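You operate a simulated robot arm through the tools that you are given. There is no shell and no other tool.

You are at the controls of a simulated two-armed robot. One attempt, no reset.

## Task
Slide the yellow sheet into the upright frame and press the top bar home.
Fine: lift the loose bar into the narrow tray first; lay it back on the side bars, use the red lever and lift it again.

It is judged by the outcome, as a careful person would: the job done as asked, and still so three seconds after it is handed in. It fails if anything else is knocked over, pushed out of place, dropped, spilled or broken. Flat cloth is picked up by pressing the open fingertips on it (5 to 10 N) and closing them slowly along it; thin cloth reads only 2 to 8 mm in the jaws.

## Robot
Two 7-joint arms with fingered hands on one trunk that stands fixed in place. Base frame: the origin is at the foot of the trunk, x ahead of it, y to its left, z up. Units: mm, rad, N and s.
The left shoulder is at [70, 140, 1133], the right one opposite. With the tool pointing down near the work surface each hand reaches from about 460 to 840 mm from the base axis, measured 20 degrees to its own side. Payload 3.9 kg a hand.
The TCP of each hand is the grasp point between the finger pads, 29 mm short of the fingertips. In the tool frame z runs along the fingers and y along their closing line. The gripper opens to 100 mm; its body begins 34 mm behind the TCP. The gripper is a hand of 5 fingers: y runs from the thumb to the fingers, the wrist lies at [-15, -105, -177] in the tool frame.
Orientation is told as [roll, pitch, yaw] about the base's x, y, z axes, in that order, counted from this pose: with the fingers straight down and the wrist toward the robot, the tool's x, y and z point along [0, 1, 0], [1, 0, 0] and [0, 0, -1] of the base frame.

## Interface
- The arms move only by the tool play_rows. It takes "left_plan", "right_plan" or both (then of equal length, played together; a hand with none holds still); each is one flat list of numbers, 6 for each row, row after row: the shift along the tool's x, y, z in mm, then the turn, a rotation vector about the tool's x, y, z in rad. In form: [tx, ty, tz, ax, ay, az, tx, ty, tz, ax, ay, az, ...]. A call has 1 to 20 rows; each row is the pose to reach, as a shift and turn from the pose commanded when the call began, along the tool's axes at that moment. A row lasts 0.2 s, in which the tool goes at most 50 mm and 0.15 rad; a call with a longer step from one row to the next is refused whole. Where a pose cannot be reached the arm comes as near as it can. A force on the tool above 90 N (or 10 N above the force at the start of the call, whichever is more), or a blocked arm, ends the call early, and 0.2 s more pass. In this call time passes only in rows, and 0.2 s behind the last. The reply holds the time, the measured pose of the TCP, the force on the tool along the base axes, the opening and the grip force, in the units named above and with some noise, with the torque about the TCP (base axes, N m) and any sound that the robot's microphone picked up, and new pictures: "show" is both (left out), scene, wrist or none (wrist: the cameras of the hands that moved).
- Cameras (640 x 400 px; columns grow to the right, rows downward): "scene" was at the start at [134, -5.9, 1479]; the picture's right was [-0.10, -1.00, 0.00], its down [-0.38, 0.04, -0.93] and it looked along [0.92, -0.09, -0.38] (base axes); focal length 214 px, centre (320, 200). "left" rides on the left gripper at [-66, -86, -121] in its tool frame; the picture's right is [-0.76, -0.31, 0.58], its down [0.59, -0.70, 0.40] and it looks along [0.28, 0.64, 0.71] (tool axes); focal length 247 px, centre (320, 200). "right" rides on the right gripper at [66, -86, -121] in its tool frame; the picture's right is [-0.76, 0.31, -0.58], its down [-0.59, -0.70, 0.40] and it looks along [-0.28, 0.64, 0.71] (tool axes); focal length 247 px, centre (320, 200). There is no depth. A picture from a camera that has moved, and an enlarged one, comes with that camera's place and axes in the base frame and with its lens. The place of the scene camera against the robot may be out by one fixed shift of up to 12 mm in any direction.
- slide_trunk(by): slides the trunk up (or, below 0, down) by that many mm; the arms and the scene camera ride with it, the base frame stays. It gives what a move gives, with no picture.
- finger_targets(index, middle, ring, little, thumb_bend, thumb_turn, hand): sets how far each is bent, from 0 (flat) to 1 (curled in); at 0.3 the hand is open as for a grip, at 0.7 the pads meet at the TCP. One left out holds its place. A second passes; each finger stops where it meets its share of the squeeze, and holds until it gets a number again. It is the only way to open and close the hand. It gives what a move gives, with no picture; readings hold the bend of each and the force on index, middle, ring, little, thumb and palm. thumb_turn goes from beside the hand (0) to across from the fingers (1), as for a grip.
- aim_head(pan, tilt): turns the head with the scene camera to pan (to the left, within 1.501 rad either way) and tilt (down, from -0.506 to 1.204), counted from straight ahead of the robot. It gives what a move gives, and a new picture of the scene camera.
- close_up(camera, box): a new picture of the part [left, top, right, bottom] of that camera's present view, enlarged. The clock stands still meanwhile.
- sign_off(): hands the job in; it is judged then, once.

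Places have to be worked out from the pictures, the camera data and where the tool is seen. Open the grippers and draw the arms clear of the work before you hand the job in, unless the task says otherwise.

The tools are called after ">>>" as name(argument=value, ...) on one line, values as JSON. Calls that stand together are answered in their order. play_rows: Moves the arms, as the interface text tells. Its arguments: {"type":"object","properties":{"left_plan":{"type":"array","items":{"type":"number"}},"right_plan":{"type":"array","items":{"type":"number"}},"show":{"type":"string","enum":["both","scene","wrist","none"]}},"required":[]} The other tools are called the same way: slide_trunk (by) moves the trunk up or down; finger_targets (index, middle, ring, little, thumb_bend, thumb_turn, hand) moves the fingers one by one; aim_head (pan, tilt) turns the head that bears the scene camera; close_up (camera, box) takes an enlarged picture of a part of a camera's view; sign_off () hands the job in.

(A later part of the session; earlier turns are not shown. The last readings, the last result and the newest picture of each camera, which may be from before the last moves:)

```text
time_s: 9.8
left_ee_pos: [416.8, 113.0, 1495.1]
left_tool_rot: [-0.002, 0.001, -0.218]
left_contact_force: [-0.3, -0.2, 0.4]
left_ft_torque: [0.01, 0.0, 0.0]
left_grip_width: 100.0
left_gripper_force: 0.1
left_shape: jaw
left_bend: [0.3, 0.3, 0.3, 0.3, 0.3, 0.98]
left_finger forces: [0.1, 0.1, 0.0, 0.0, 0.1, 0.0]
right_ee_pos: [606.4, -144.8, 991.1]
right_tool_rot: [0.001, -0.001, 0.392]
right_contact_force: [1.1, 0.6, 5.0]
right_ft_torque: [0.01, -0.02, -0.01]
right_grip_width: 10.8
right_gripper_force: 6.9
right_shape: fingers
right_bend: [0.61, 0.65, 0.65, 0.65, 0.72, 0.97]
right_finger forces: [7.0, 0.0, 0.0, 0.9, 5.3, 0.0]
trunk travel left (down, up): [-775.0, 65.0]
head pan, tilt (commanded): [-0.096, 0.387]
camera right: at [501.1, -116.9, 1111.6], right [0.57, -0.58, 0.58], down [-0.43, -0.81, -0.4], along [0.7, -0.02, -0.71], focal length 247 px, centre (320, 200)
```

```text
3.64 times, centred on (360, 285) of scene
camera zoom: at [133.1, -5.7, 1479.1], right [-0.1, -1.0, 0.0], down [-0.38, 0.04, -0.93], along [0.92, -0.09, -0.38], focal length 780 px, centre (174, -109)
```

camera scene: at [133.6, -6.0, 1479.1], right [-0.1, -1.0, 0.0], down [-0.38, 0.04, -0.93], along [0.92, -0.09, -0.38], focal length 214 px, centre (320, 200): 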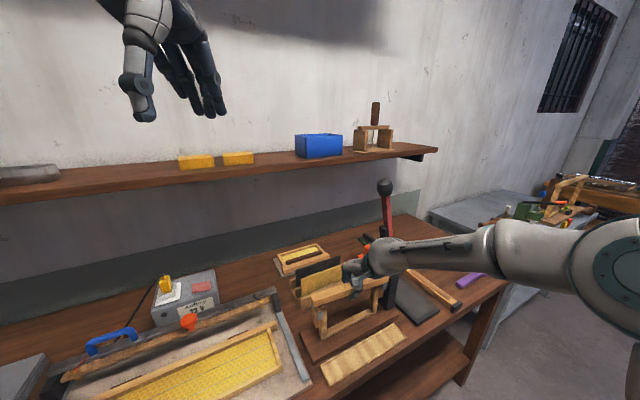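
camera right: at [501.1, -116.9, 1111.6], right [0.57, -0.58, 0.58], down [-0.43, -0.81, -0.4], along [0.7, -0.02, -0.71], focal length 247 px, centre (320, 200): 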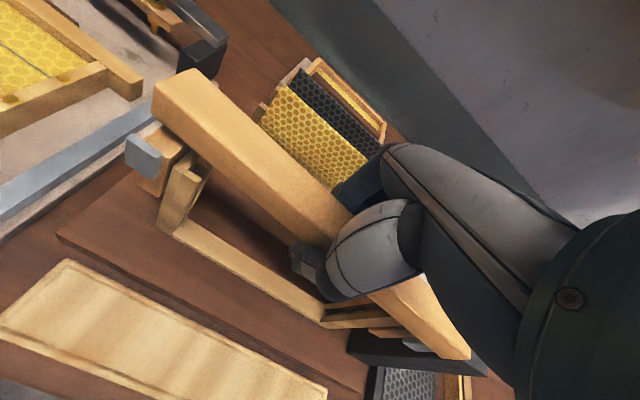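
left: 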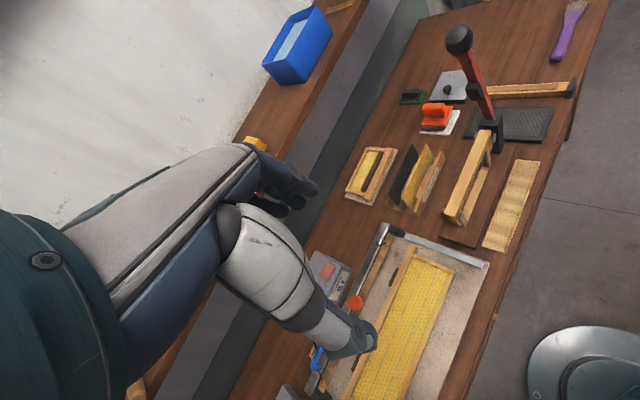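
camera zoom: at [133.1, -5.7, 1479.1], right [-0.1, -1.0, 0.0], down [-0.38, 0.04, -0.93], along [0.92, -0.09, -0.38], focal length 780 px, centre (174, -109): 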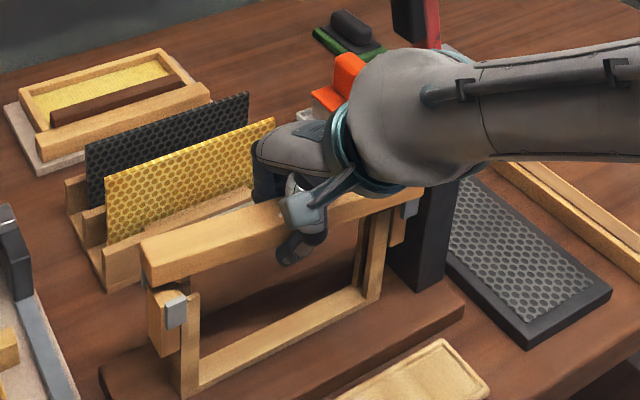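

The bar came down on the rear clips instead of between them: the thumb's push let it drift back a few mm. I lift again 18 mm and ease the thumb to stop the drift, then measure the offset.

>>> play_rows(right_plan=[0, 0, -5, 0, 0, 0, 0, 0, -10, 0, 0, 0, 0, 0, -15, 0, 0, 0, 0, 0, -20, 0, 0, 0], show="wrist")

>>> close_up(camera="right", box=[110, 120, 450, 380])

>>> close_up(camera="scene", box=[300, 230, 420, 340])

>>> close_up(camera="left", box=[430, 100, 560, 230])

```text
time_s: 10.8
left_ee_pos: [417.1, 111.7, 1495.0]
left_tool_rot: [-0.004, -0.001, -0.219]
left_contact_force: [-0.1, 0.2, 0.6]
left_ft_torque: [0.03, 0.01, 0.0]
left_grip_width: 99.8
left_gripper_force: 0.1
left_shape: jaw
left_bend: [0.3, 0.3, 0.3, 0.3, 0.3, 0.98]
left_finger forces: [0.0, 0.0, 0.0, 0.0, 0.0, 0.0]
right_ee_pos: [606.0, -145.7, 1010.3]
right_tool_rot: [0.0, 0.001, 0.39]
right_contact_force: [-0.5, -0.5, -1.5]
right_ft_torque: [0.04, 0.0, 0.02]
right_grip_width: 10.9
right_gripper_force: 7.1
right_shape: fingers
right_bend: [0.61, 0.65, 0.65, 0.65, 0.72, 0.97]
right_finger forces: [6.2, 0.0, 0.0, 0.6, 6.8, 0.0]
trunk travel left (down, up): [-775.0, 65.0]
head pan, tilt (commanded): [-0.096, 0.387]
camera right: at [501.4, -117.2, 1131.1], right [0.57, -0.58, 0.58], down [-0.43, -0.81, -0.4], along [0.7, -0.02, -0.71], focal length 247 px, centre (320, 200)
```

right: 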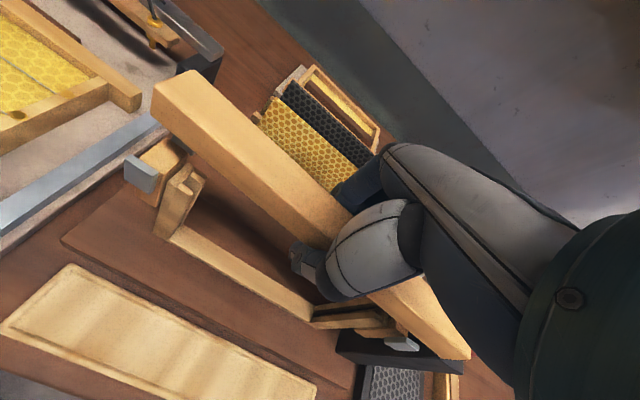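

```text
1.54 times, centred on (280, 250) of right
camera zoom: at [501.4, -117.2, 1131.1], right [0.57, -0.58, 0.58], down [-0.43, -0.81, -0.4], along [0.7, -0.02, -0.71], focal length 380 px, centre (382, 123)
```

zoom: 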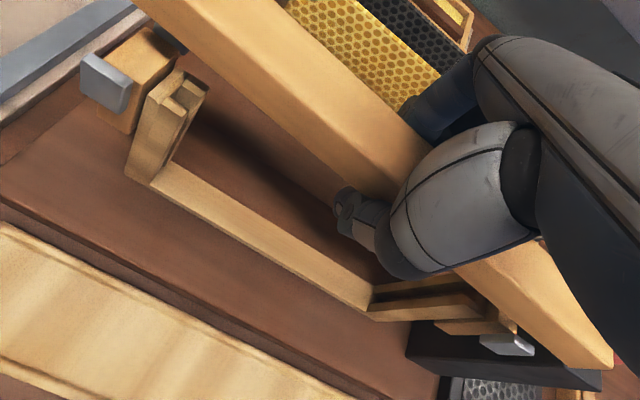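

```text
3.64 times, centred on (360, 285) of scene
camera zoom: at [133.9, -6.0, 1479.0], right [-0.1, -1.0, 0.0], down [-0.38, 0.04, -0.93], along [0.92, -0.09, -0.38], focal length 780 px, centre (174, -109)
```

zoom: 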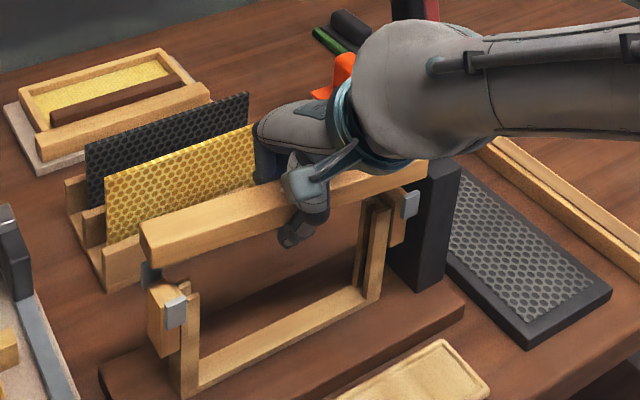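

```text
3.08 times, centred on (495, 165) of left
camera zoom: at [321.6, 67.6, 1615.3], right [-0.46, -0.67, -0.58], down [-0.56, 0.73, -0.4], along [0.69, 0.14, -0.71], focal length 760 px, centre (-218, 308)
```

zoom: 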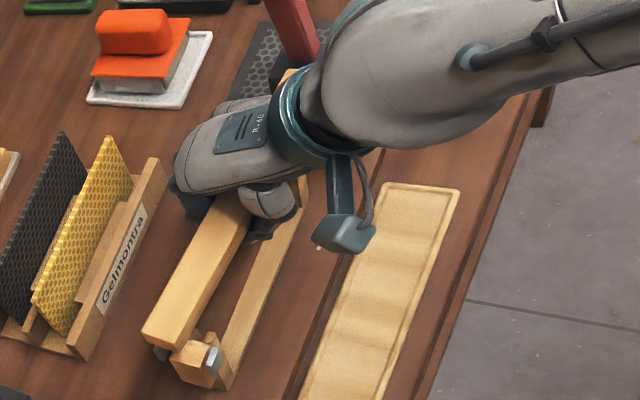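

The bar sits roughly 12 mm too far back in the hand, still held. I enlarge its free end and the clip to measure the offset exactly before setting it back in the slot.

>>> close_up(camera="right", box=[110, 60, 230, 210])

>>> close_up(camera="right", box=[300, 260, 500, 385])

>>> close_up(camera="scene", box=[305, 265, 375, 345])

>>> close_up(camera="left", box=[460, 180, 530, 235])

```text
2.67 times, centred on (170, 135) of right
camera zoom: at [501.4, -117.2, 1131.1], right [0.57, -0.58, 0.58], down [-0.43, -0.81, -0.4], along [0.7, -0.02, -0.71], focal length 659 px, centre (720, 373)
```

zoom: 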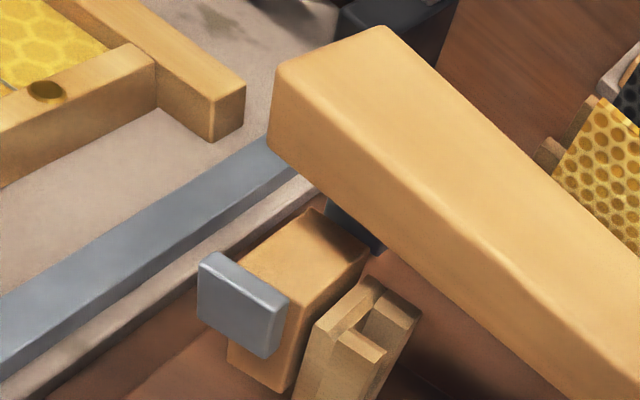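

```text
3.20 times, centred on (400, 322) of right
camera zoom: at [501.4, -117.2, 1131.1], right [0.57, -0.58, 0.58], down [-0.43, -0.81, -0.4], along [0.7, -0.02, -0.71], focal length 790 px, centre (64, -192)
```

zoom: 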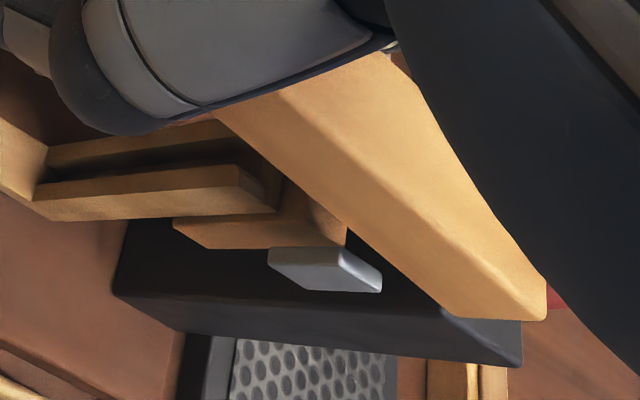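

```text
5.00 times, centred on (340, 305) of scene
camera zoom: at [133.9, -6.0, 1479.0], right [-0.1, -1.0, 0.0], down [-0.38, 0.04, -0.93], along [0.92, -0.09, -0.38], focal length 1072 px, centre (220, -325)
```

zoom: 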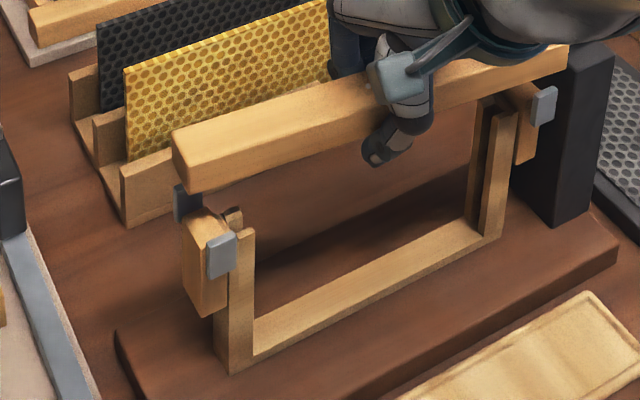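

```text
7.27 times, centred on (495, 208) of left
camera zoom: at [321.6, 67.6, 1615.3], right [-0.46, -0.67, -0.58], down [-0.56, 0.73, -0.4], along [0.69, 0.14, -0.71], focal length 1796 px, centre (-953, 146)
```

zoom: 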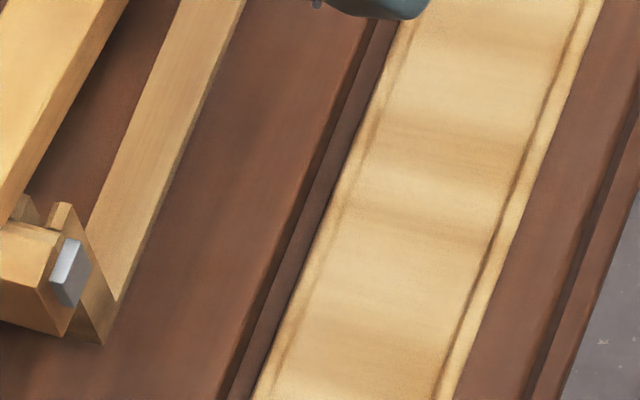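

I need the other end of the bar as well to know whether it is turned or tilted in the hand, so I enlarge there.

>>> close_up(camera="right", box=[410, 310, 490, 370])

>>> close_up(camera="scene", box=[370, 255, 420, 305])

>>> close_up(camera="left", box=[465, 120, 540, 225])

>>> close_up(camera="scene", box=[305, 270, 355, 320])

```text
6.67 times, centred on (450, 340) of right
camera zoom: at [501.4, -117.2, 1131.1], right [0.57, -0.58, 0.58], down [-0.43, -0.81, -0.4], along [0.7, -0.02, -0.71], focal length 1646 px, centre (-547, -733)
```

zoom: 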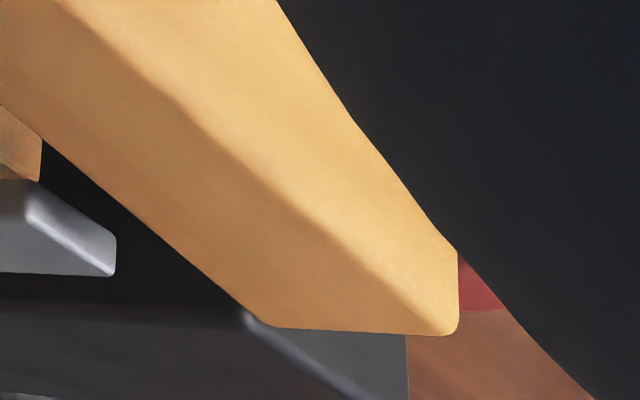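

```text
8.00 times, centred on (395, 280) of scene
camera zoom: at [133.9, -6.0, 1479.0], right [-0.1, -1.0, 0.0], down [-0.38, 0.04, -0.93], along [0.92, -0.09, -0.38], focal length 1716 px, centre (-280, -440)
```

zoom: 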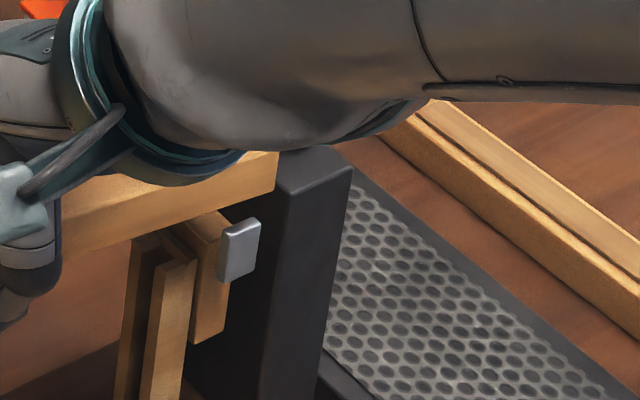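

```text
3.81 times, centred on (502, 172) of left
camera zoom: at [321.6, 67.6, 1615.3], right [-0.46, -0.67, -0.58], down [-0.56, 0.73, -0.4], along [0.69, 0.14, -0.71], focal length 941 px, centre (-375, 305)
```

zoom: 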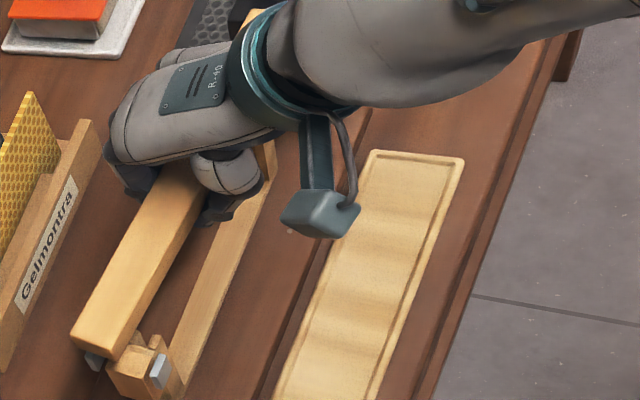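

```text
8.00 times, centred on (330, 295) of scene
camera zoom: at [133.9, -6.0, 1479.0], right [-0.1, -1.0, 0.0], down [-0.38, 0.04, -0.93], along [0.92, -0.09, -0.38], focal length 1716 px, centre (240, -560)
```

zoom: 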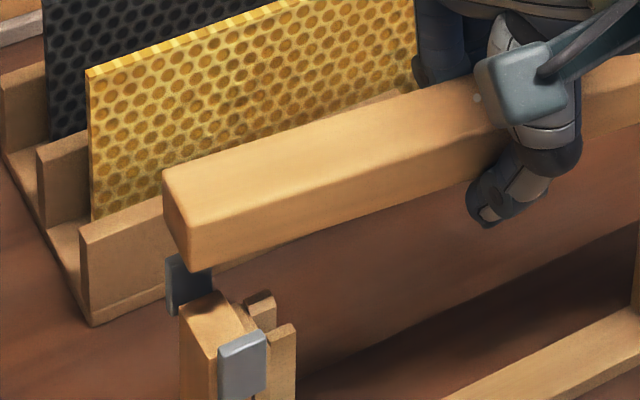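

Both ends show the bar is level but turned about -0.08 rad in the hand, with its centre at the TCP and its bottom about level with the TCP. I turn the hand +0.08 and lower gently toward the slot, stopping just above the clips to look.

>>> play_rows(right_plan=[0, 0, 0, 0, 0, -0.04, 0, 0, 0, 0, 0, -0.08, 0, 0, 6, 0, 0, -0.08, 0, 0, 11, 0, 0, -0.08], show="wrist")

>>> close_up(camera="right", box=[110, 60, 230, 210])

>>> close_up(camera="scene", box=[305, 265, 375, 345])

>>> close_up(camera="scene", box=[370, 255, 420, 305])

>>> close_up(camera="left", box=[465, 120, 540, 225])

```text
time_s: 11.8
left_ee_pos: [418.3, 111.8, 1493.0]
left_tool_rot: [-0.001, 0.0, -0.218]
left_contact_force: [-0.3, -0.1, 0.8]
left_ft_torque: [0.04, 0.0, -0.01]
left_grip_width: 99.7
left_gripper_force: 0.1
left_shape: jaw
left_bend: [0.3, 0.3, 0.3, 0.3, 0.3, 0.98]
left_finger forces: [0.0, 0.0, 0.0, 0.1, 0.0, 0.0]
right_ee_pos: [607.2, -144.9, 997.7]
right_tool_rot: [-0.001, 0.0, 0.471]
right_contact_force: [-0.4, -0.4, -0.6]
right_ft_torque: [-0.02, 0.02, 0.0]
right_grip_width: 10.9
right_gripper_force: 6.9
right_shape: fingers
right_bend: [0.61, 0.65, 0.65, 0.65, 0.72, 0.97]
right_finger forces: [6.2, 0.1, 0.0, 0.7, 6.9, 0.0]
trunk travel left (down, up): [-775.0, 65.0]
head pan, tilt (commanded): [-0.096, 0.387]
camera right: at [499.8, -125.6, 1119.8], right [0.62, -0.54, 0.58], down [-0.36, -0.84, -0.4], along [0.7, 0.04, -0.71], focal length 247 px, centre (320, 200)
```

right: 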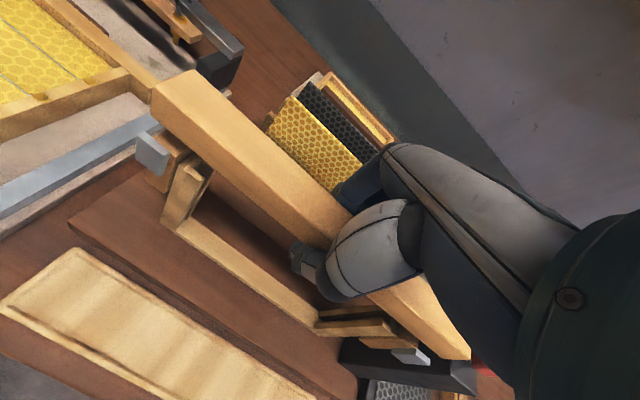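

```text
2.67 times, centred on (170, 135) of right
camera zoom: at [499.8, -125.6, 1119.8], right [0.62, -0.54, 0.58], down [-0.36, -0.84, -0.4], along [0.7, 0.04, -0.71], focal length 659 px, centre (720, 373)
```

zoom: 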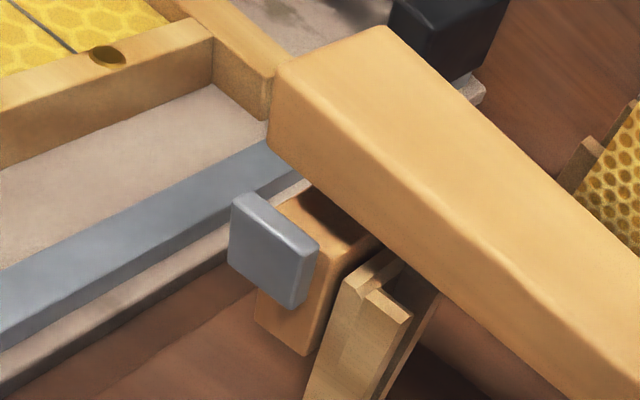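

```text
5.00 times, centred on (340, 305) of scene
camera zoom: at [134.3, -6.1, 1479.0], right [-0.1, -1.0, 0.0], down [-0.38, 0.04, -0.93], along [0.92, -0.09, -0.38], focal length 1072 px, centre (220, -325)
```

zoom: 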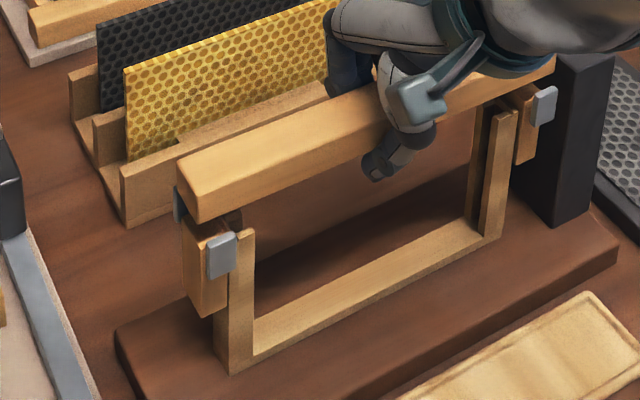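

```text
8.00 times, centred on (395, 280) of scene
camera zoom: at [134.3, -6.1, 1479.0], right [-0.1, -1.0, 0.0], down [-0.38, 0.04, -0.93], along [0.92, -0.09, -0.38], focal length 1716 px, centre (-280, -440)
```

zoom: 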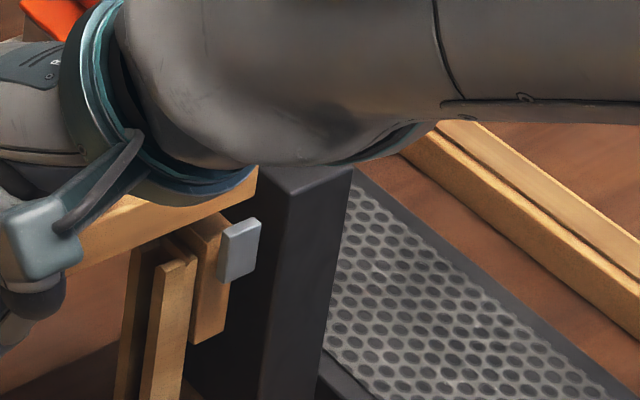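

```text
3.81 times, centred on (502, 172) of left
camera zoom: at [322.1, 67.5, 1615.2], right [-0.46, -0.67, -0.58], down [-0.56, 0.73, -0.4], along [0.69, 0.14, -0.71], focal length 941 px, centre (-375, 305)
```

zoom: 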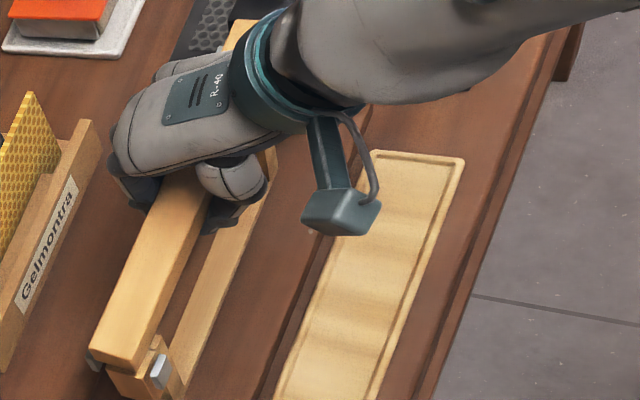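

The bar now lines up with its original position within about 1 mm at that end. I lower it slowly the remaining 17 mm into the slot.

>>> play_rows(right_plan=[0, 0, 4, 0, 0, 0, 0, 0, 8, 0, 0, 0, 0, 0, 12, 0, 0, 0, 0, 0, 15, 0, 0, 0, 0, 0, 17, 0, 0, 0], show="wrist")

>>> close_up(camera="right", box=[110, 60, 230, 210])

>>> close_up(camera="scene", box=[305, 265, 375, 345])

>>> close_up(camera="scene", box=[370, 255, 420, 305])

```text
time_s: 13.0
left_ee_pos: [418.6, 112.5, 1494.4]
left_tool_rot: [-0.002, 0.0, -0.218]
left_contact_force: [-0.2, 0.3, -1.0]
left_ft_torque: [0.05, 0.0, 0.03]
left_grip_width: 99.7
left_gripper_force: 0.0
left_shape: jaw
left_bend: [0.3, 0.3, 0.3, 0.3, 0.3, 0.98]
left_finger forces: [0.0, 0.0, 0.1, 0.0, 0.0, 0.0]
right_ee_pos: [606.3, -145.5, 981.1]
right_tool_rot: [0.001, 0.001, 0.472]
right_contact_force: [0.4, -0.7, -1.8]
right_ft_torque: [-0.01, 0.01, -0.01]
right_grip_width: 11.0
right_gripper_force: 6.5
right_shape: fingers
right_bend: [0.61, 0.65, 0.65, 0.65, 0.72, 0.97]
right_finger forces: [6.1, 0.0, 0.0, 0.7, 6.9, 0.0]
trunk travel left (down, up): [-775.0, 65.0]
head pan, tilt (commanded): [-0.096, 0.387]
camera right: at [499.9, -125.4, 1102.7], right [0.62, -0.54, 0.58], down [-0.36, -0.84, -0.4], along [0.7, 0.04, -0.71], focal length 247 px, centre (320, 200)
```

right: 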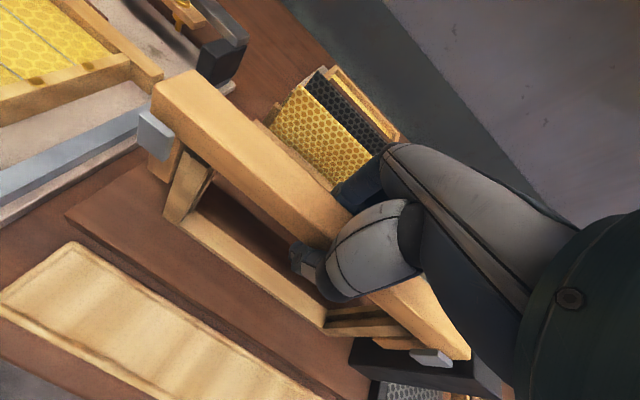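

```text
2.67 times, centred on (170, 135) of right
camera zoom: at [499.9, -125.4, 1102.7], right [0.62, -0.54, 0.58], down [-0.36, -0.84, -0.4], along [0.7, 0.04, -0.71], focal length 659 px, centre (720, 373)
```

zoom: 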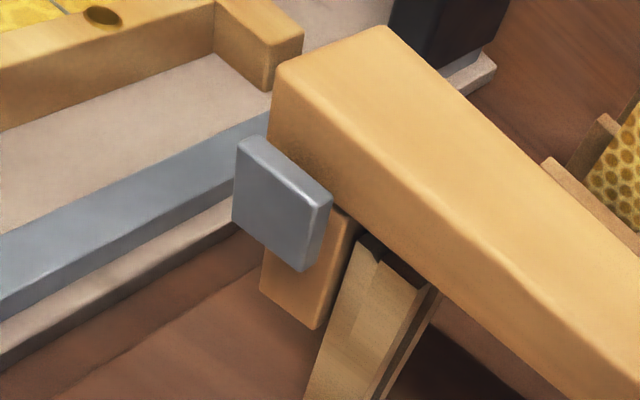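

```text
5.00 times, centred on (340, 305) of scene
camera zoom: at [134.1, -6.0, 1479.0], right [-0.1, -1.0, 0.0], down [-0.38, 0.04, -0.93], along [0.92, -0.09, -0.38], focal length 1072 px, centre (220, -325)
```

zoom: 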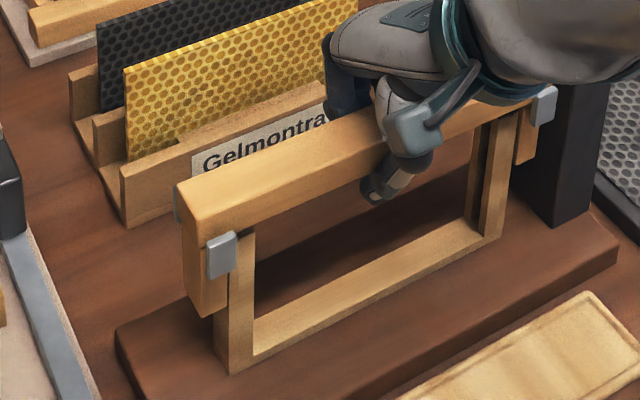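

```text
8.00 times, centred on (395, 280) of scene
camera zoom: at [134.1, -6.0, 1479.0], right [-0.1, -1.0, 0.0], down [-0.38, 0.04, -0.93], along [0.92, -0.09, -0.38], focal length 1716 px, centre (-280, -440)
```

zoom: 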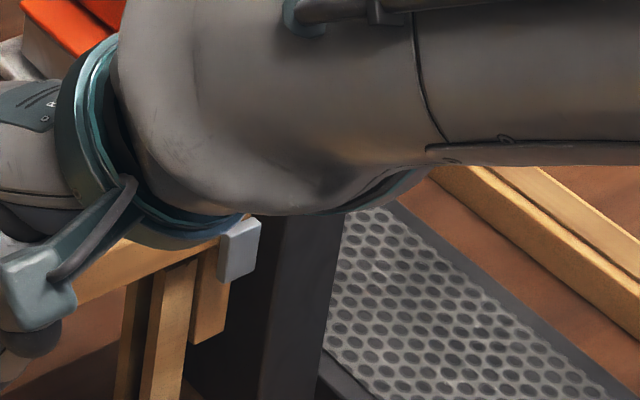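

The bar is back between the clips at both ends with no contact load yet. I lower a last 3 mm until it touches.

>>> play_rows(right_plan=[0, 0, 1.5, 0, 0, 0, 0, 0, 3, 0, 0, 0], show="none")

>>> close_up(camera="scene", box=[305, 270, 355, 320])

```text
time_s: 13.6
left_ee_pos: [418.5, 113.7, 1494.7]
left_tool_rot: [-0.003, 0.001, -0.219]
left_contact_force: [0.1, -0.2, -0.2]
left_ft_torque: [0.01, 0.02, 0.0]
left_grip_width: 99.5
left_gripper_force: 0.1
left_shape: jaw
left_bend: [0.3, 0.3, 0.3, 0.3, 0.3, 0.98]
left_finger forces: [0.0, 0.0, 0.0, 0.1, 0.1, 0.0]
right_ee_pos: [607.1, -145.8, 980.4]
right_tool_rot: [0.0, 0.001, 0.471]
right_contact_force: [0.4, -0.6, -0.1]
right_ft_torque: [0.04, 0.0, -0.01]
right_grip_width: 11.0
right_gripper_force: 6.5
right_shape: fingers
right_bend: [0.61, 0.65, 0.65, 0.65, 0.72, 0.97]
right_finger forces: [6.2, 0.0, 0.0, 0.6, 6.6, 0.0]
trunk travel left (down, up): [-775.0, 65.0]
head pan, tilt (commanded): [-0.096, 0.387]
```

```text
8.00 times, centred on (330, 295) of scene
camera zoom: at [133.9, -5.9, 1479.0], right [-0.1, -1.0, 0.0], down [-0.38, 0.04, -0.93], along [0.92, -0.09, -0.38], focal length 1716 px, centre (240, -560)
```

zoom: 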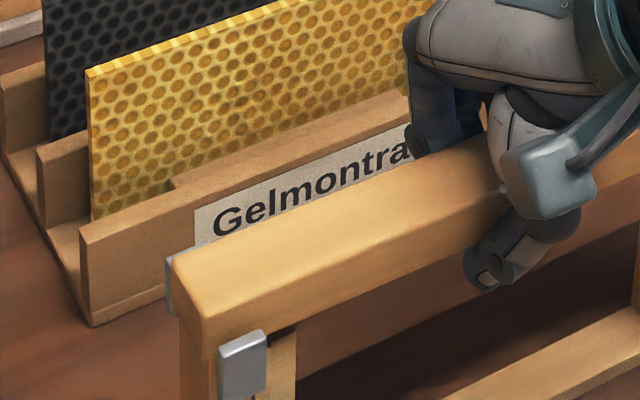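

The bar's weight is off the hand (vertical load went from -1.8 to about 0), so it is seated. I open the hand gently.

>>> finger_targets(hand="right", index=0.56, middle=0.56, ring=0.56, little=0.56, thumb_bend=0.56)

>>> close_up(camera="scene", box=[305, 240, 405, 340])

>>> close_up(camera="right", box=[110, 60, 350, 260])

```text
time_s: 14.6
left_ee_pos: [417.0, 113.7, 1494.4]
left_tool_rot: [-0.003, 0.0, -0.218]
left_contact_force: [-0.9, -1.0, 0.8]
left_ft_torque: [0.01, 0.01, 0.03]
left_grip_width: 99.5
left_gripper_force: 0.1
left_shape: jaw
left_bend: [0.3, 0.3, 0.3, 0.3, 0.3, 0.98]
left_finger forces: [0.0, 0.0, 0.1, 0.0, 0.0, 0.0]
right_ee_pos: [607.7, -144.1, 978.8]
right_tool_rot: [0.0, 0.0, 0.471]
right_contact_force: [-0.1, -0.4, -0.5]
right_ft_torque: [0.01, 0.02, -0.04]
right_grip_width: 34.9
right_gripper_force: 0.1
right_shape: fingers
right_bend: [0.56, 0.56, 0.56, 0.56, 0.56, 0.97]
right_finger forces: [0.0, 0.0, 0.0, 0.0, 0.1, 0.1]
trunk travel left (down, up): [-775.0, 65.0]
head pan, tilt (commanded): [-0.096, 0.387]
```

```text
4.00 times, centred on (355, 290) of scene
camera zoom: at [134.0, -5.9, 1479.0], right [-0.1, -1.0, 0.0], down [-0.38, 0.04, -0.93], along [0.92, -0.09, -0.38], focal length 858 px, centre (180, -160)
```

zoom: 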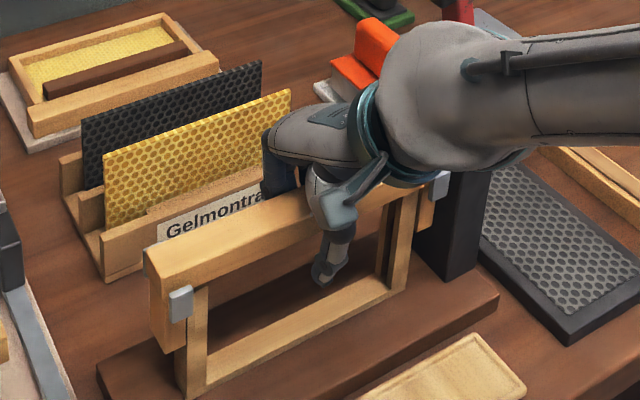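

```text
2.00 times, centred on (230, 160) of right
camera zoom: at [499.7, -125.3, 1100.1], right [0.62, -0.54, 0.58], down [-0.36, -0.84, -0.4], along [0.7, 0.04, -0.71], focal length 494 px, centre (500, 280)
```

zoom: 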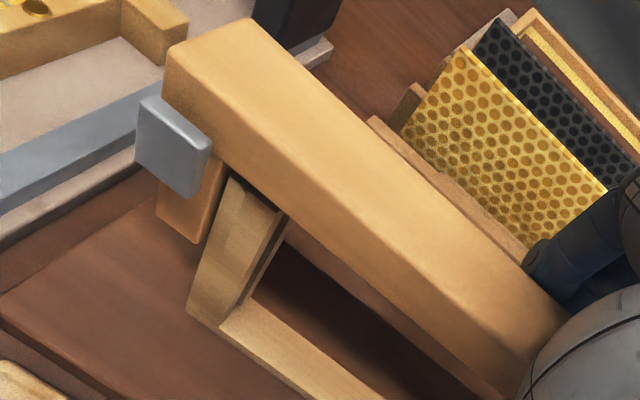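

The bar is seated as it was at the start. I open a little more, rise so the fingertips sit just at the bar's lower edge (TCP about 1012), and turn back to yaw 0.39.

>>> finger_targets(hand="right", index=0.5, middle=0.5, ring=0.5, little=0.5, thumb_bend=0.5)

>>> play_rows(right_plan=[0, 0, -12, 0, 0, 0, 0, 0, -24, 0, 0, 0.04, 0, 0, -34, 0, 0, 0.08, 0, 0, -34, 0, 0, 0.08], show="wrist")

>>> close_up(camera="scene", box=[305, 230, 405, 330])

```text
time_s: 15.6
left_ee_pos: [418.0, 113.3, 1495.0]
left_tool_rot: [-0.001, -0.001, -0.218]
left_contact_force: [-0.1, 0.3, -0.4]
left_ft_torque: [0.0, 0.0, 0.01]
left_grip_width: 99.9
left_gripper_force: 0.1
left_shape: jaw
left_bend: [0.3, 0.3, 0.3, 0.3, 0.3, 0.98]
left_finger forces: [0.1, 0.0, 0.0, 0.0, 0.1, 0.1]
right_ee_pos: [606.3, -145.9, 978.8]
right_tool_rot: [0.0, 0.0, 0.471]
right_contact_force: [-0.1, -0.1, 0.5]
right_ft_torque: [0.0, 0.0, -0.01]
right_grip_width: 50.0
right_gripper_force: 0.1
right_shape: fingers
right_bend: [0.5, 0.5, 0.5, 0.5, 0.5, 0.97]
right_finger forces: [0.0, 0.0, 0.0, 0.1, 0.0, 0.0]
trunk travel left (down, up): [-775.0, 65.0]
head pan, tilt (commanded): [-0.096, 0.387]
```

```text
time_s: 16.6
left_ee_pos: [418.0, 112.1, 1494.6]
left_tool_rot: [0.0, -0.001, -0.218]
left_contact_force: [0.2, -0.1, -0.2]
left_ft_torque: [0.02, -0.02, 0.0]
left_grip_width: 99.8
left_gripper_force: 0.0
left_shape: jaw
left_bend: [0.3, 0.3, 0.3, 0.3, 0.3, 0.98]
left_finger forces: [0.0, 0.0, 0.1, 0.0, 0.1, 0.0]
right_ee_pos: [605.2, -146.3, 1012.3]
right_tool_rot: [0.0, 0.0, 0.389]
right_contact_force: [-1.3, -0.6, -0.8]
right_ft_torque: [-0.01, -0.01, 0.0]
right_grip_width: 49.6
right_gripper_force: 0.1
right_shape: fingers
right_bend: [0.5, 0.5, 0.5, 0.5, 0.5, 0.97]
right_finger forces: [0.0, 0.1, 0.0, 0.0, 0.0, 0.0]
trunk travel left (down, up): [-775.0, 65.0]
head pan, tilt (commanded): [-0.096, 0.387]
camera right: at [501.4, -116.7, 1134.2], right [0.57, -0.58, 0.58], down [-0.43, -0.81, -0.4], along [0.7, -0.02, -0.71], focal length 247 px, centre (320, 200)
```

right: 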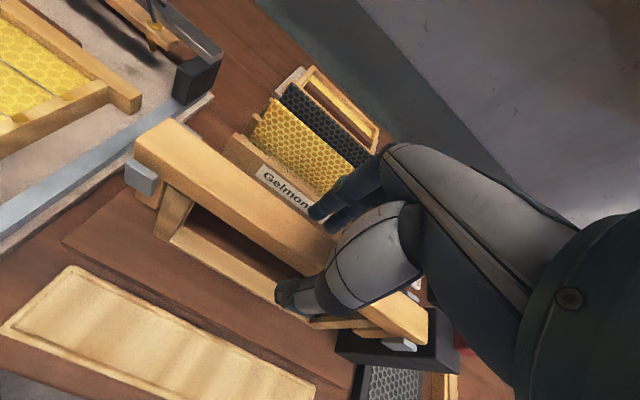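

```text
4.00 times, centred on (355, 280) of scene
camera zoom: at [134.1, -6.3, 1479.0], right [-0.1, -1.0, 0.0], down [-0.38, 0.04, -0.93], along [0.92, -0.09, -0.38], focal length 858 px, centre (180, -120)
```

zoom: 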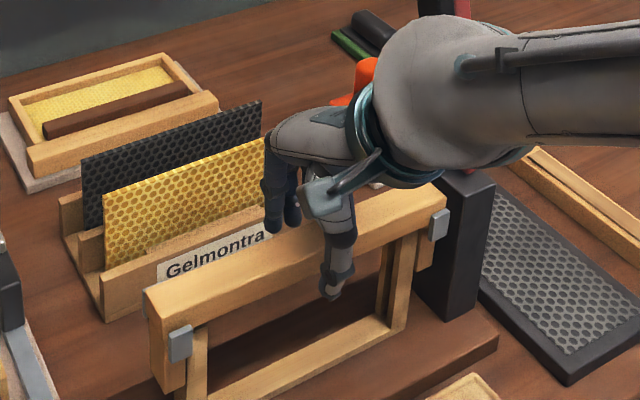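

The hand now straddles the bar with the tips about level with its lower edge. I close gently in steps, keeping thumb and fingers matched.

>>> finger_targets(hand="right", index=0.6, middle=0.62, ring=0.62, little=0.61, thumb_bend=0.61)

>>> close_up(camera="right", box=[110, 100, 450, 370])

>>> close_up(camera="scene", box=[305, 230, 405, 330])

```text
time_s: 17.6
left_ee_pos: [417.4, 113.3, 1494.2]
left_tool_rot: [-0.002, 0.0, -0.217]
left_contact_force: [0.8, 0.2, -1.4]
left_ft_torque: [-0.01, 0.02, -0.03]
left_grip_width: 100.1
left_gripper_force: 0.1
left_shape: jaw
left_bend: [0.3, 0.3, 0.3, 0.3, 0.3, 0.98]
left_finger forces: [0.0, 0.0, 0.0, 0.1, 0.1, 0.0]
right_ee_pos: [606.6, -145.7, 1011.9]
right_tool_rot: [0.001, 0.001, 0.391]
right_contact_force: [0.0, 1.0, -0.4]
right_ft_torque: [0.0, 0.02, 0.03]
right_grip_width: 26.1
right_gripper_force: 0.6
right_shape: fingers
right_bend: [0.6, 0.61, 0.61, 0.61, 0.6, 0.97]
right_finger forces: [0.0, 0.8, 0.5, 0.0, 1.2, 0.0]
trunk travel left (down, up): [-775.0, 65.0]
head pan, tilt (commanded): [-0.096, 0.387]
```

```text
1.48 times, centred on (280, 235) of right
camera zoom: at [501.4, -116.4, 1134.3], right [0.57, -0.58, 0.58], down [-0.43, -0.81, -0.4], along [0.7, -0.02, -0.71], focal length 366 px, centre (379, 148)
```

zoom: 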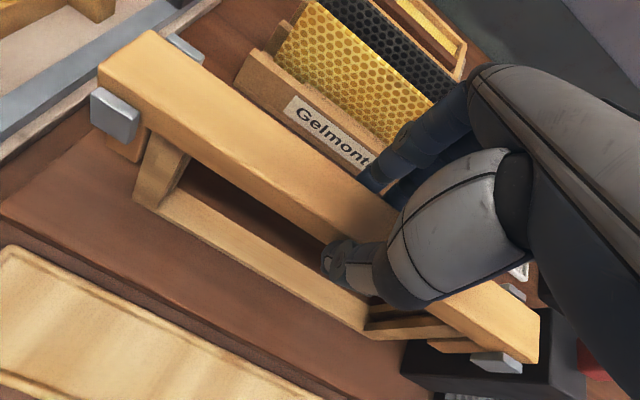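

```text
4.00 times, centred on (355, 280) of scene
camera zoom: at [134.0, -5.9, 1479.0], right [-0.1, -1.0, 0.0], down [-0.38, 0.04, -0.93], along [0.92, -0.09, -0.38], focal length 858 px, centre (180, -120)
```

zoom: 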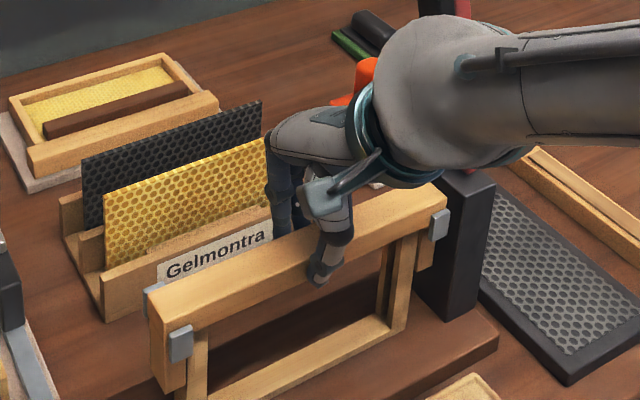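

First light contact shows a 26 mm width at the fingertips with thumb, middle and ring touching. I squeeze a bit more, all fingers sharing.

>>> finger_targets(hand="right", index=0.64, middle=0.64, ring=0.64, little=0.64, thumb_bend=0.66)

>>> close_up(camera="right", box=[110, 100, 450, 370])

```text
time_s: 18.6
left_ee_pos: [417.5, 113.7, 1494.4]
left_tool_rot: [-0.002, 0.001, -0.218]
left_contact_force: [0.4, -0.1, -0.2]
left_ft_torque: [0.0, 0.01, 0.0]
left_grip_width: 99.7
left_gripper_force: 0.1
left_shape: jaw
left_bend: [0.3, 0.3, 0.3, 0.3, 0.3, 0.98]
left_finger forces: [0.0, 0.0, 0.1, 0.0, 0.0, 0.0]
right_ee_pos: [606.9, -144.3, 1013.8]
right_tool_rot: [-0.002, 0.0, 0.39]
right_contact_force: [1.0, 0.6, -0.1]
right_ft_torque: [0.0, -0.03, 0.09]
right_grip_width: 23.6
right_gripper_force: 4.1
right_shape: fingers
right_bend: [0.62, 0.62, 0.62, 0.64, 0.62, 0.97]
right_finger forces: [2.1, 1.8, 1.3, 0.0, 4.0, 0.0]
trunk travel left (down, up): [-775.0, 65.0]
head pan, tilt (commanded): [-0.096, 0.387]
```

```text
1.48 times, centred on (280, 235) of right
camera zoom: at [501.5, -116.4, 1134.3], right [0.57, -0.58, 0.58], down [-0.43, -0.81, -0.4], along [0.7, -0.02, -0.71], focal length 366 px, centre (379, 148)
```

zoom: 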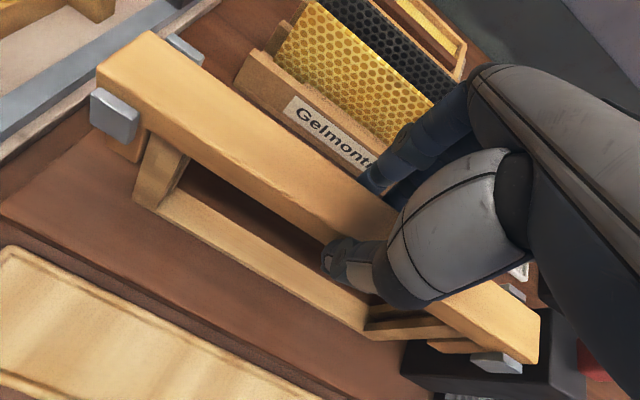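

The force is evenly shared among thumb, index, middle and ring. I raise it to about 10 N with the same balance.

>>> finger_targets(hand="right", index=0.655, middle=0.655, ring=0.655, little=0.66, thumb_bend=0.72)

>>> close_up(camera="right", box=[110, 100, 450, 370])

```text
time_s: 19.6
left_ee_pos: [417.7, 112.3, 1493.3]
left_tool_rot: [-0.002, 0.0, -0.217]
left_contact_force: [0.2, -0.8, 0.3]
left_ft_torque: [-0.03, -0.05, 0.02]
left_grip_width: 100.2
left_gripper_force: 0.0
left_shape: jaw
left_bend: [0.3, 0.3, 0.3, 0.3, 0.3, 0.98]
left_finger forces: [0.0, 0.0, 0.0, 0.1, 0.0, 0.1]
right_ee_pos: [606.8, -145.2, 1013.3]
right_tool_rot: [-0.001, 0.001, 0.391]
right_contact_force: [0.2, 0.2, 0.8]
right_ft_torque: [0.0, 0.0, 0.12]
right_grip_width: 22.8
right_gripper_force: 7.9
right_shape: fingers
right_bend: [0.62, 0.62, 0.62, 0.66, 0.65, 0.97]
right_finger forces: [3.5, 2.9, 2.4, 0.1, 7.8, 0.1]
trunk travel left (down, up): [-775.0, 65.0]
head pan, tilt (commanded): [-0.096, 0.387]
```

```text
1.48 times, centred on (280, 235) of right
camera zoom: at [501.5, -116.4, 1134.2], right [0.57, -0.58, 0.58], down [-0.43, -0.81, -0.4], along [0.7, -0.02, -0.71], focal length 366 px, centre (379, 148)
```

zoom: 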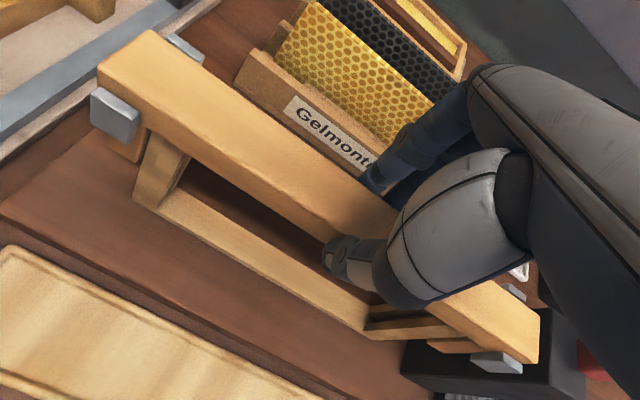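

Balanced at about 8 N with no side load. I lift 18 mm slowly and check the bar in the hand.

>>> play_rows(right_plan=[0, 0, -4, 0, 0, 0, 0, 0, -9, 0, 0, 0, 0, 0, -14, 0, 0, 0, 0, 0, -18, 0, 0, 0], show="wrist")

>>> close_up(camera="right", box=[110, 100, 450, 370])

>>> close_up(camera="scene", box=[305, 230, 405, 330])

```text
time_s: 20.6
left_ee_pos: [416.9, 112.8, 1493.2]
left_tool_rot: [-0.001, 0.0, -0.219]
left_contact_force: [-0.4, 0.1, -0.6]
left_ft_torque: [-0.01, 0.01, 0.02]
left_grip_width: 99.8
left_gripper_force: 0.1
left_shape: jaw
left_bend: [0.3, 0.3, 0.3, 0.3, 0.3, 0.98]
left_finger forces: [0.0, 0.0, 0.0, 0.1, 0.1, 0.0]
right_ee_pos: [607.9, -146.4, 1030.0]
right_tool_rot: [0.001, 0.002, 0.391]
right_contact_force: [-0.4, 0.9, -1.2]
right_ft_torque: [0.01, -0.02, 0.04]
right_grip_width: 22.8
right_gripper_force: 7.1
right_shape: fingers
right_bend: [0.61, 0.63, 0.64, 0.66, 0.66, 0.96]
right_finger forces: [4.7, 2.2, 0.7, 0.0, 7.4, 0.1]
trunk travel left (down, up): [-775.0, 65.0]
head pan, tilt (commanded): [-0.096, 0.387]
camera right: at [501.4, -117.2, 1152.1], right [0.57, -0.58, 0.58], down [-0.43, -0.81, -0.4], along [0.7, -0.02, -0.71], focal length 247 px, centre (320, 200)
```

right: 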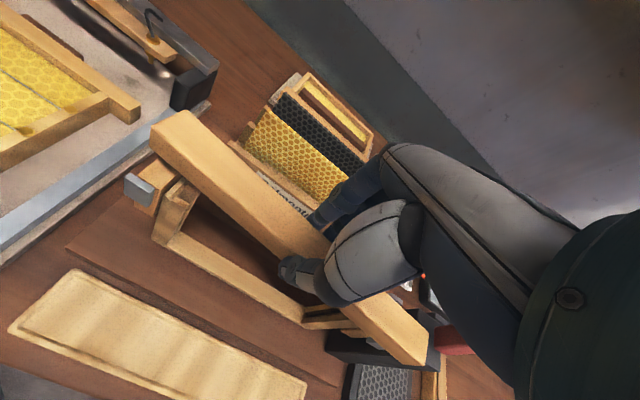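

```text
1.48 times, centred on (280, 235) of right
camera zoom: at [501.4, -117.2, 1152.1], right [0.57, -0.58, 0.58], down [-0.43, -0.81, -0.4], along [0.7, -0.02, -0.71], focal length 366 px, centre (379, 148)
```

zoom: 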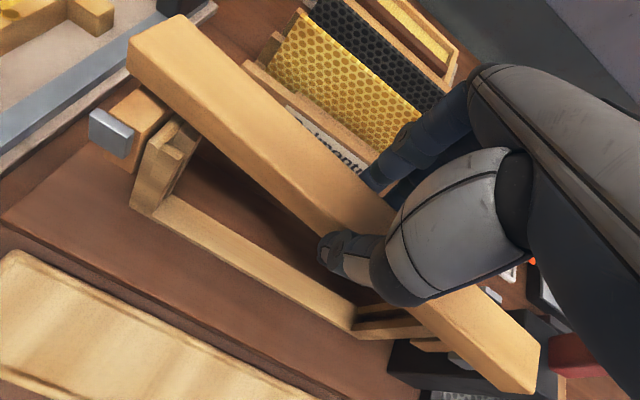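

```text
4.00 times, centred on (355, 280) of scene
camera zoom: at [133.9, -6.0, 1479.0], right [-0.1, -1.0, 0.0], down [-0.38, 0.04, -0.93], along [0.92, -0.09, -0.38], focal length 858 px, centre (180, -120)
```

zoom: 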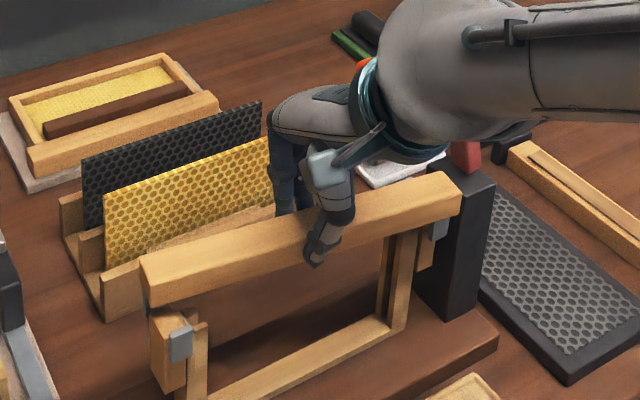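

The bar is held, turned about -0.09 rad in the hand. I rise a little more, turn the hand +0.09 to square the bar with the tray, carry it about 86 mm toward me over the tray and lower most of the way.

>>> play_rows(right_plan=[0, 0, -10, 0, 0, -0.045, 0, 0, -20, 0, 0, -0.09, 0.2, -28, -20, 0, 0, -0.09, 0.4, -57, -20, 0, 0, -0.09, 0.6, -86.5, -20, 0, 0, -0.09, 0.6, -86.5, 5, 0, 0, -0.09, 0.6, -86.5, 35, 0, 0, -0.09, 0.6, -86.5, 65, 0, 0, -0.09, 0.6, -86.5, 95, 0, 0, -0.09, 0.6, -86.5, 120, 0, 0, -0.09, 0.6, -86.5, 138, 0, 0, -0.09], show="both")

>>> close_up(camera="scene", box=[300, 270, 420, 390])

>>> close_up(camera="left", box=[440, 100, 570, 270])

>>> close_up(camera="right", box=[110, 60, 450, 380])

```text
time_s: 23.0
left_ee_pos: [417.6, 112.8, 1494.9]
left_tool_rot: [-0.001, 0.0, -0.219]
left_contact_force: [0.2, 0.7, -0.1]
left_ft_torque: [0.04, -0.02, 0.01]
left_grip_width: 100.0
left_gripper_force: 0.1
left_shape: jaw
left_bend: [0.3, 0.3, 0.3, 0.3, 0.3, 0.98]
left_finger forces: [0.1, 0.1, 0.0, 0.0, 0.1, 0.1]
right_ee_pos: [527.2, -177.6, 891.9]
right_tool_rot: [0.001, 0.001, 0.48]
right_contact_force: [-0.6, 0.2, -0.3]
right_ft_torque: [-0.03, 0.01, 0.0]
right_grip_width: 23.0
right_gripper_force: 7.9
right_shape: fingers
right_bend: [0.61, 0.63, 0.64, 0.66, 0.66, 0.96]
right_finger forces: [4.8, 2.0, 0.6, 0.0, 7.3, 0.0]
trunk travel left (down, up): [-775.0, 65.0]
head pan, tilt (commanded): [-0.096, 0.387]
camera scene: at [134.5, -6.1, 1479.0], right [-0.1, -1.0, 0.0], down [-0.38, 0.04, -0.93], along [0.92, -0.09, -0.38], focal length 214 px, centre (320, 200)
camera right: at [419.7, -159.0, 1013.4], right [0.62, -0.53, 0.58], down [-0.35, -0.85, -0.4], along [0.7, 0.05, -0.71], focal length 247 px, centre (320, 200)
```

scene: 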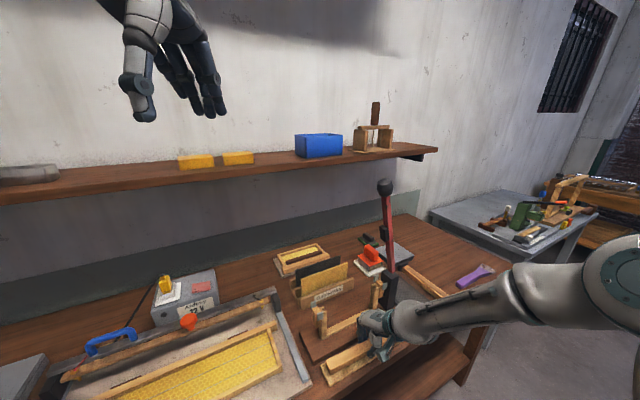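
right: 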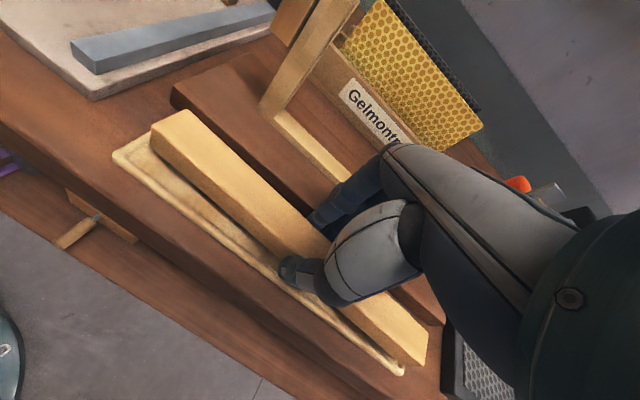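

```text
3.33 times, centred on (360, 330) of scene
camera zoom: at [134.5, -6.1, 1479.0], right [-0.1, -1.0, 0.0], down [-0.38, 0.04, -0.93], along [0.92, -0.09, -0.38], focal length 715 px, centre (187, -233)
```

zoom: 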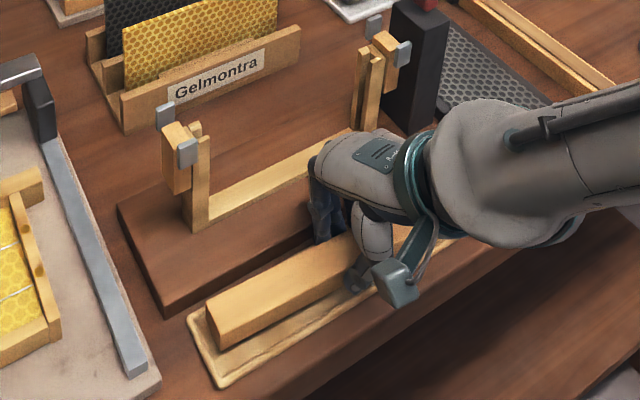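

```text
2.35 times, centred on (505, 185) of left
camera zoom: at [322.3, 67.5, 1615.2], right [-0.46, -0.67, -0.58], down [-0.56, 0.73, -0.4], along [0.69, 0.14, -0.71], focal length 581 px, centre (-115, 235)
```

zoom: 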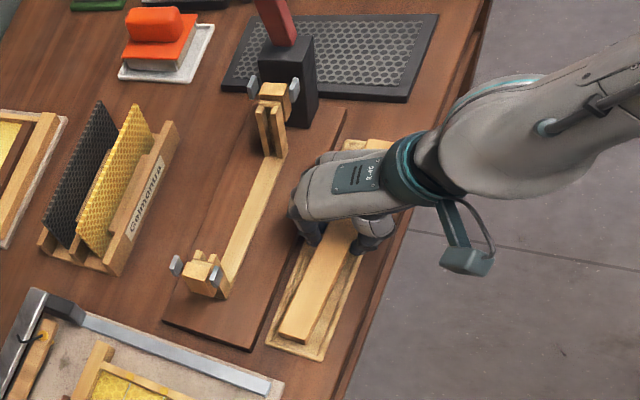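

```text
1.25 times, centred on (280, 220) of right
camera zoom: at [419.7, -159.0, 1013.4], right [0.62, -0.53, 0.58], down [-0.35, -0.85, -0.4], along [0.7, 0.05, -0.71], focal length 309 px, centre (370, 175)
```

zoom: 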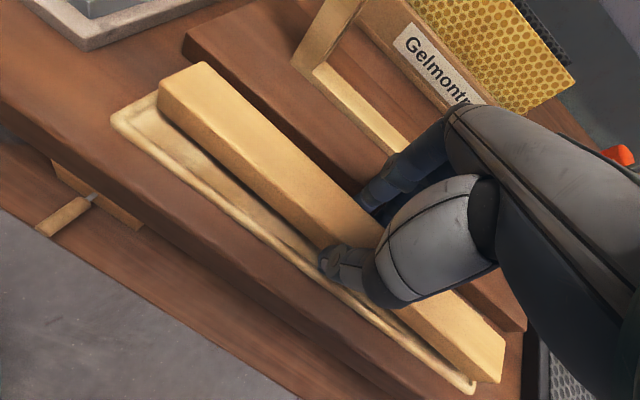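

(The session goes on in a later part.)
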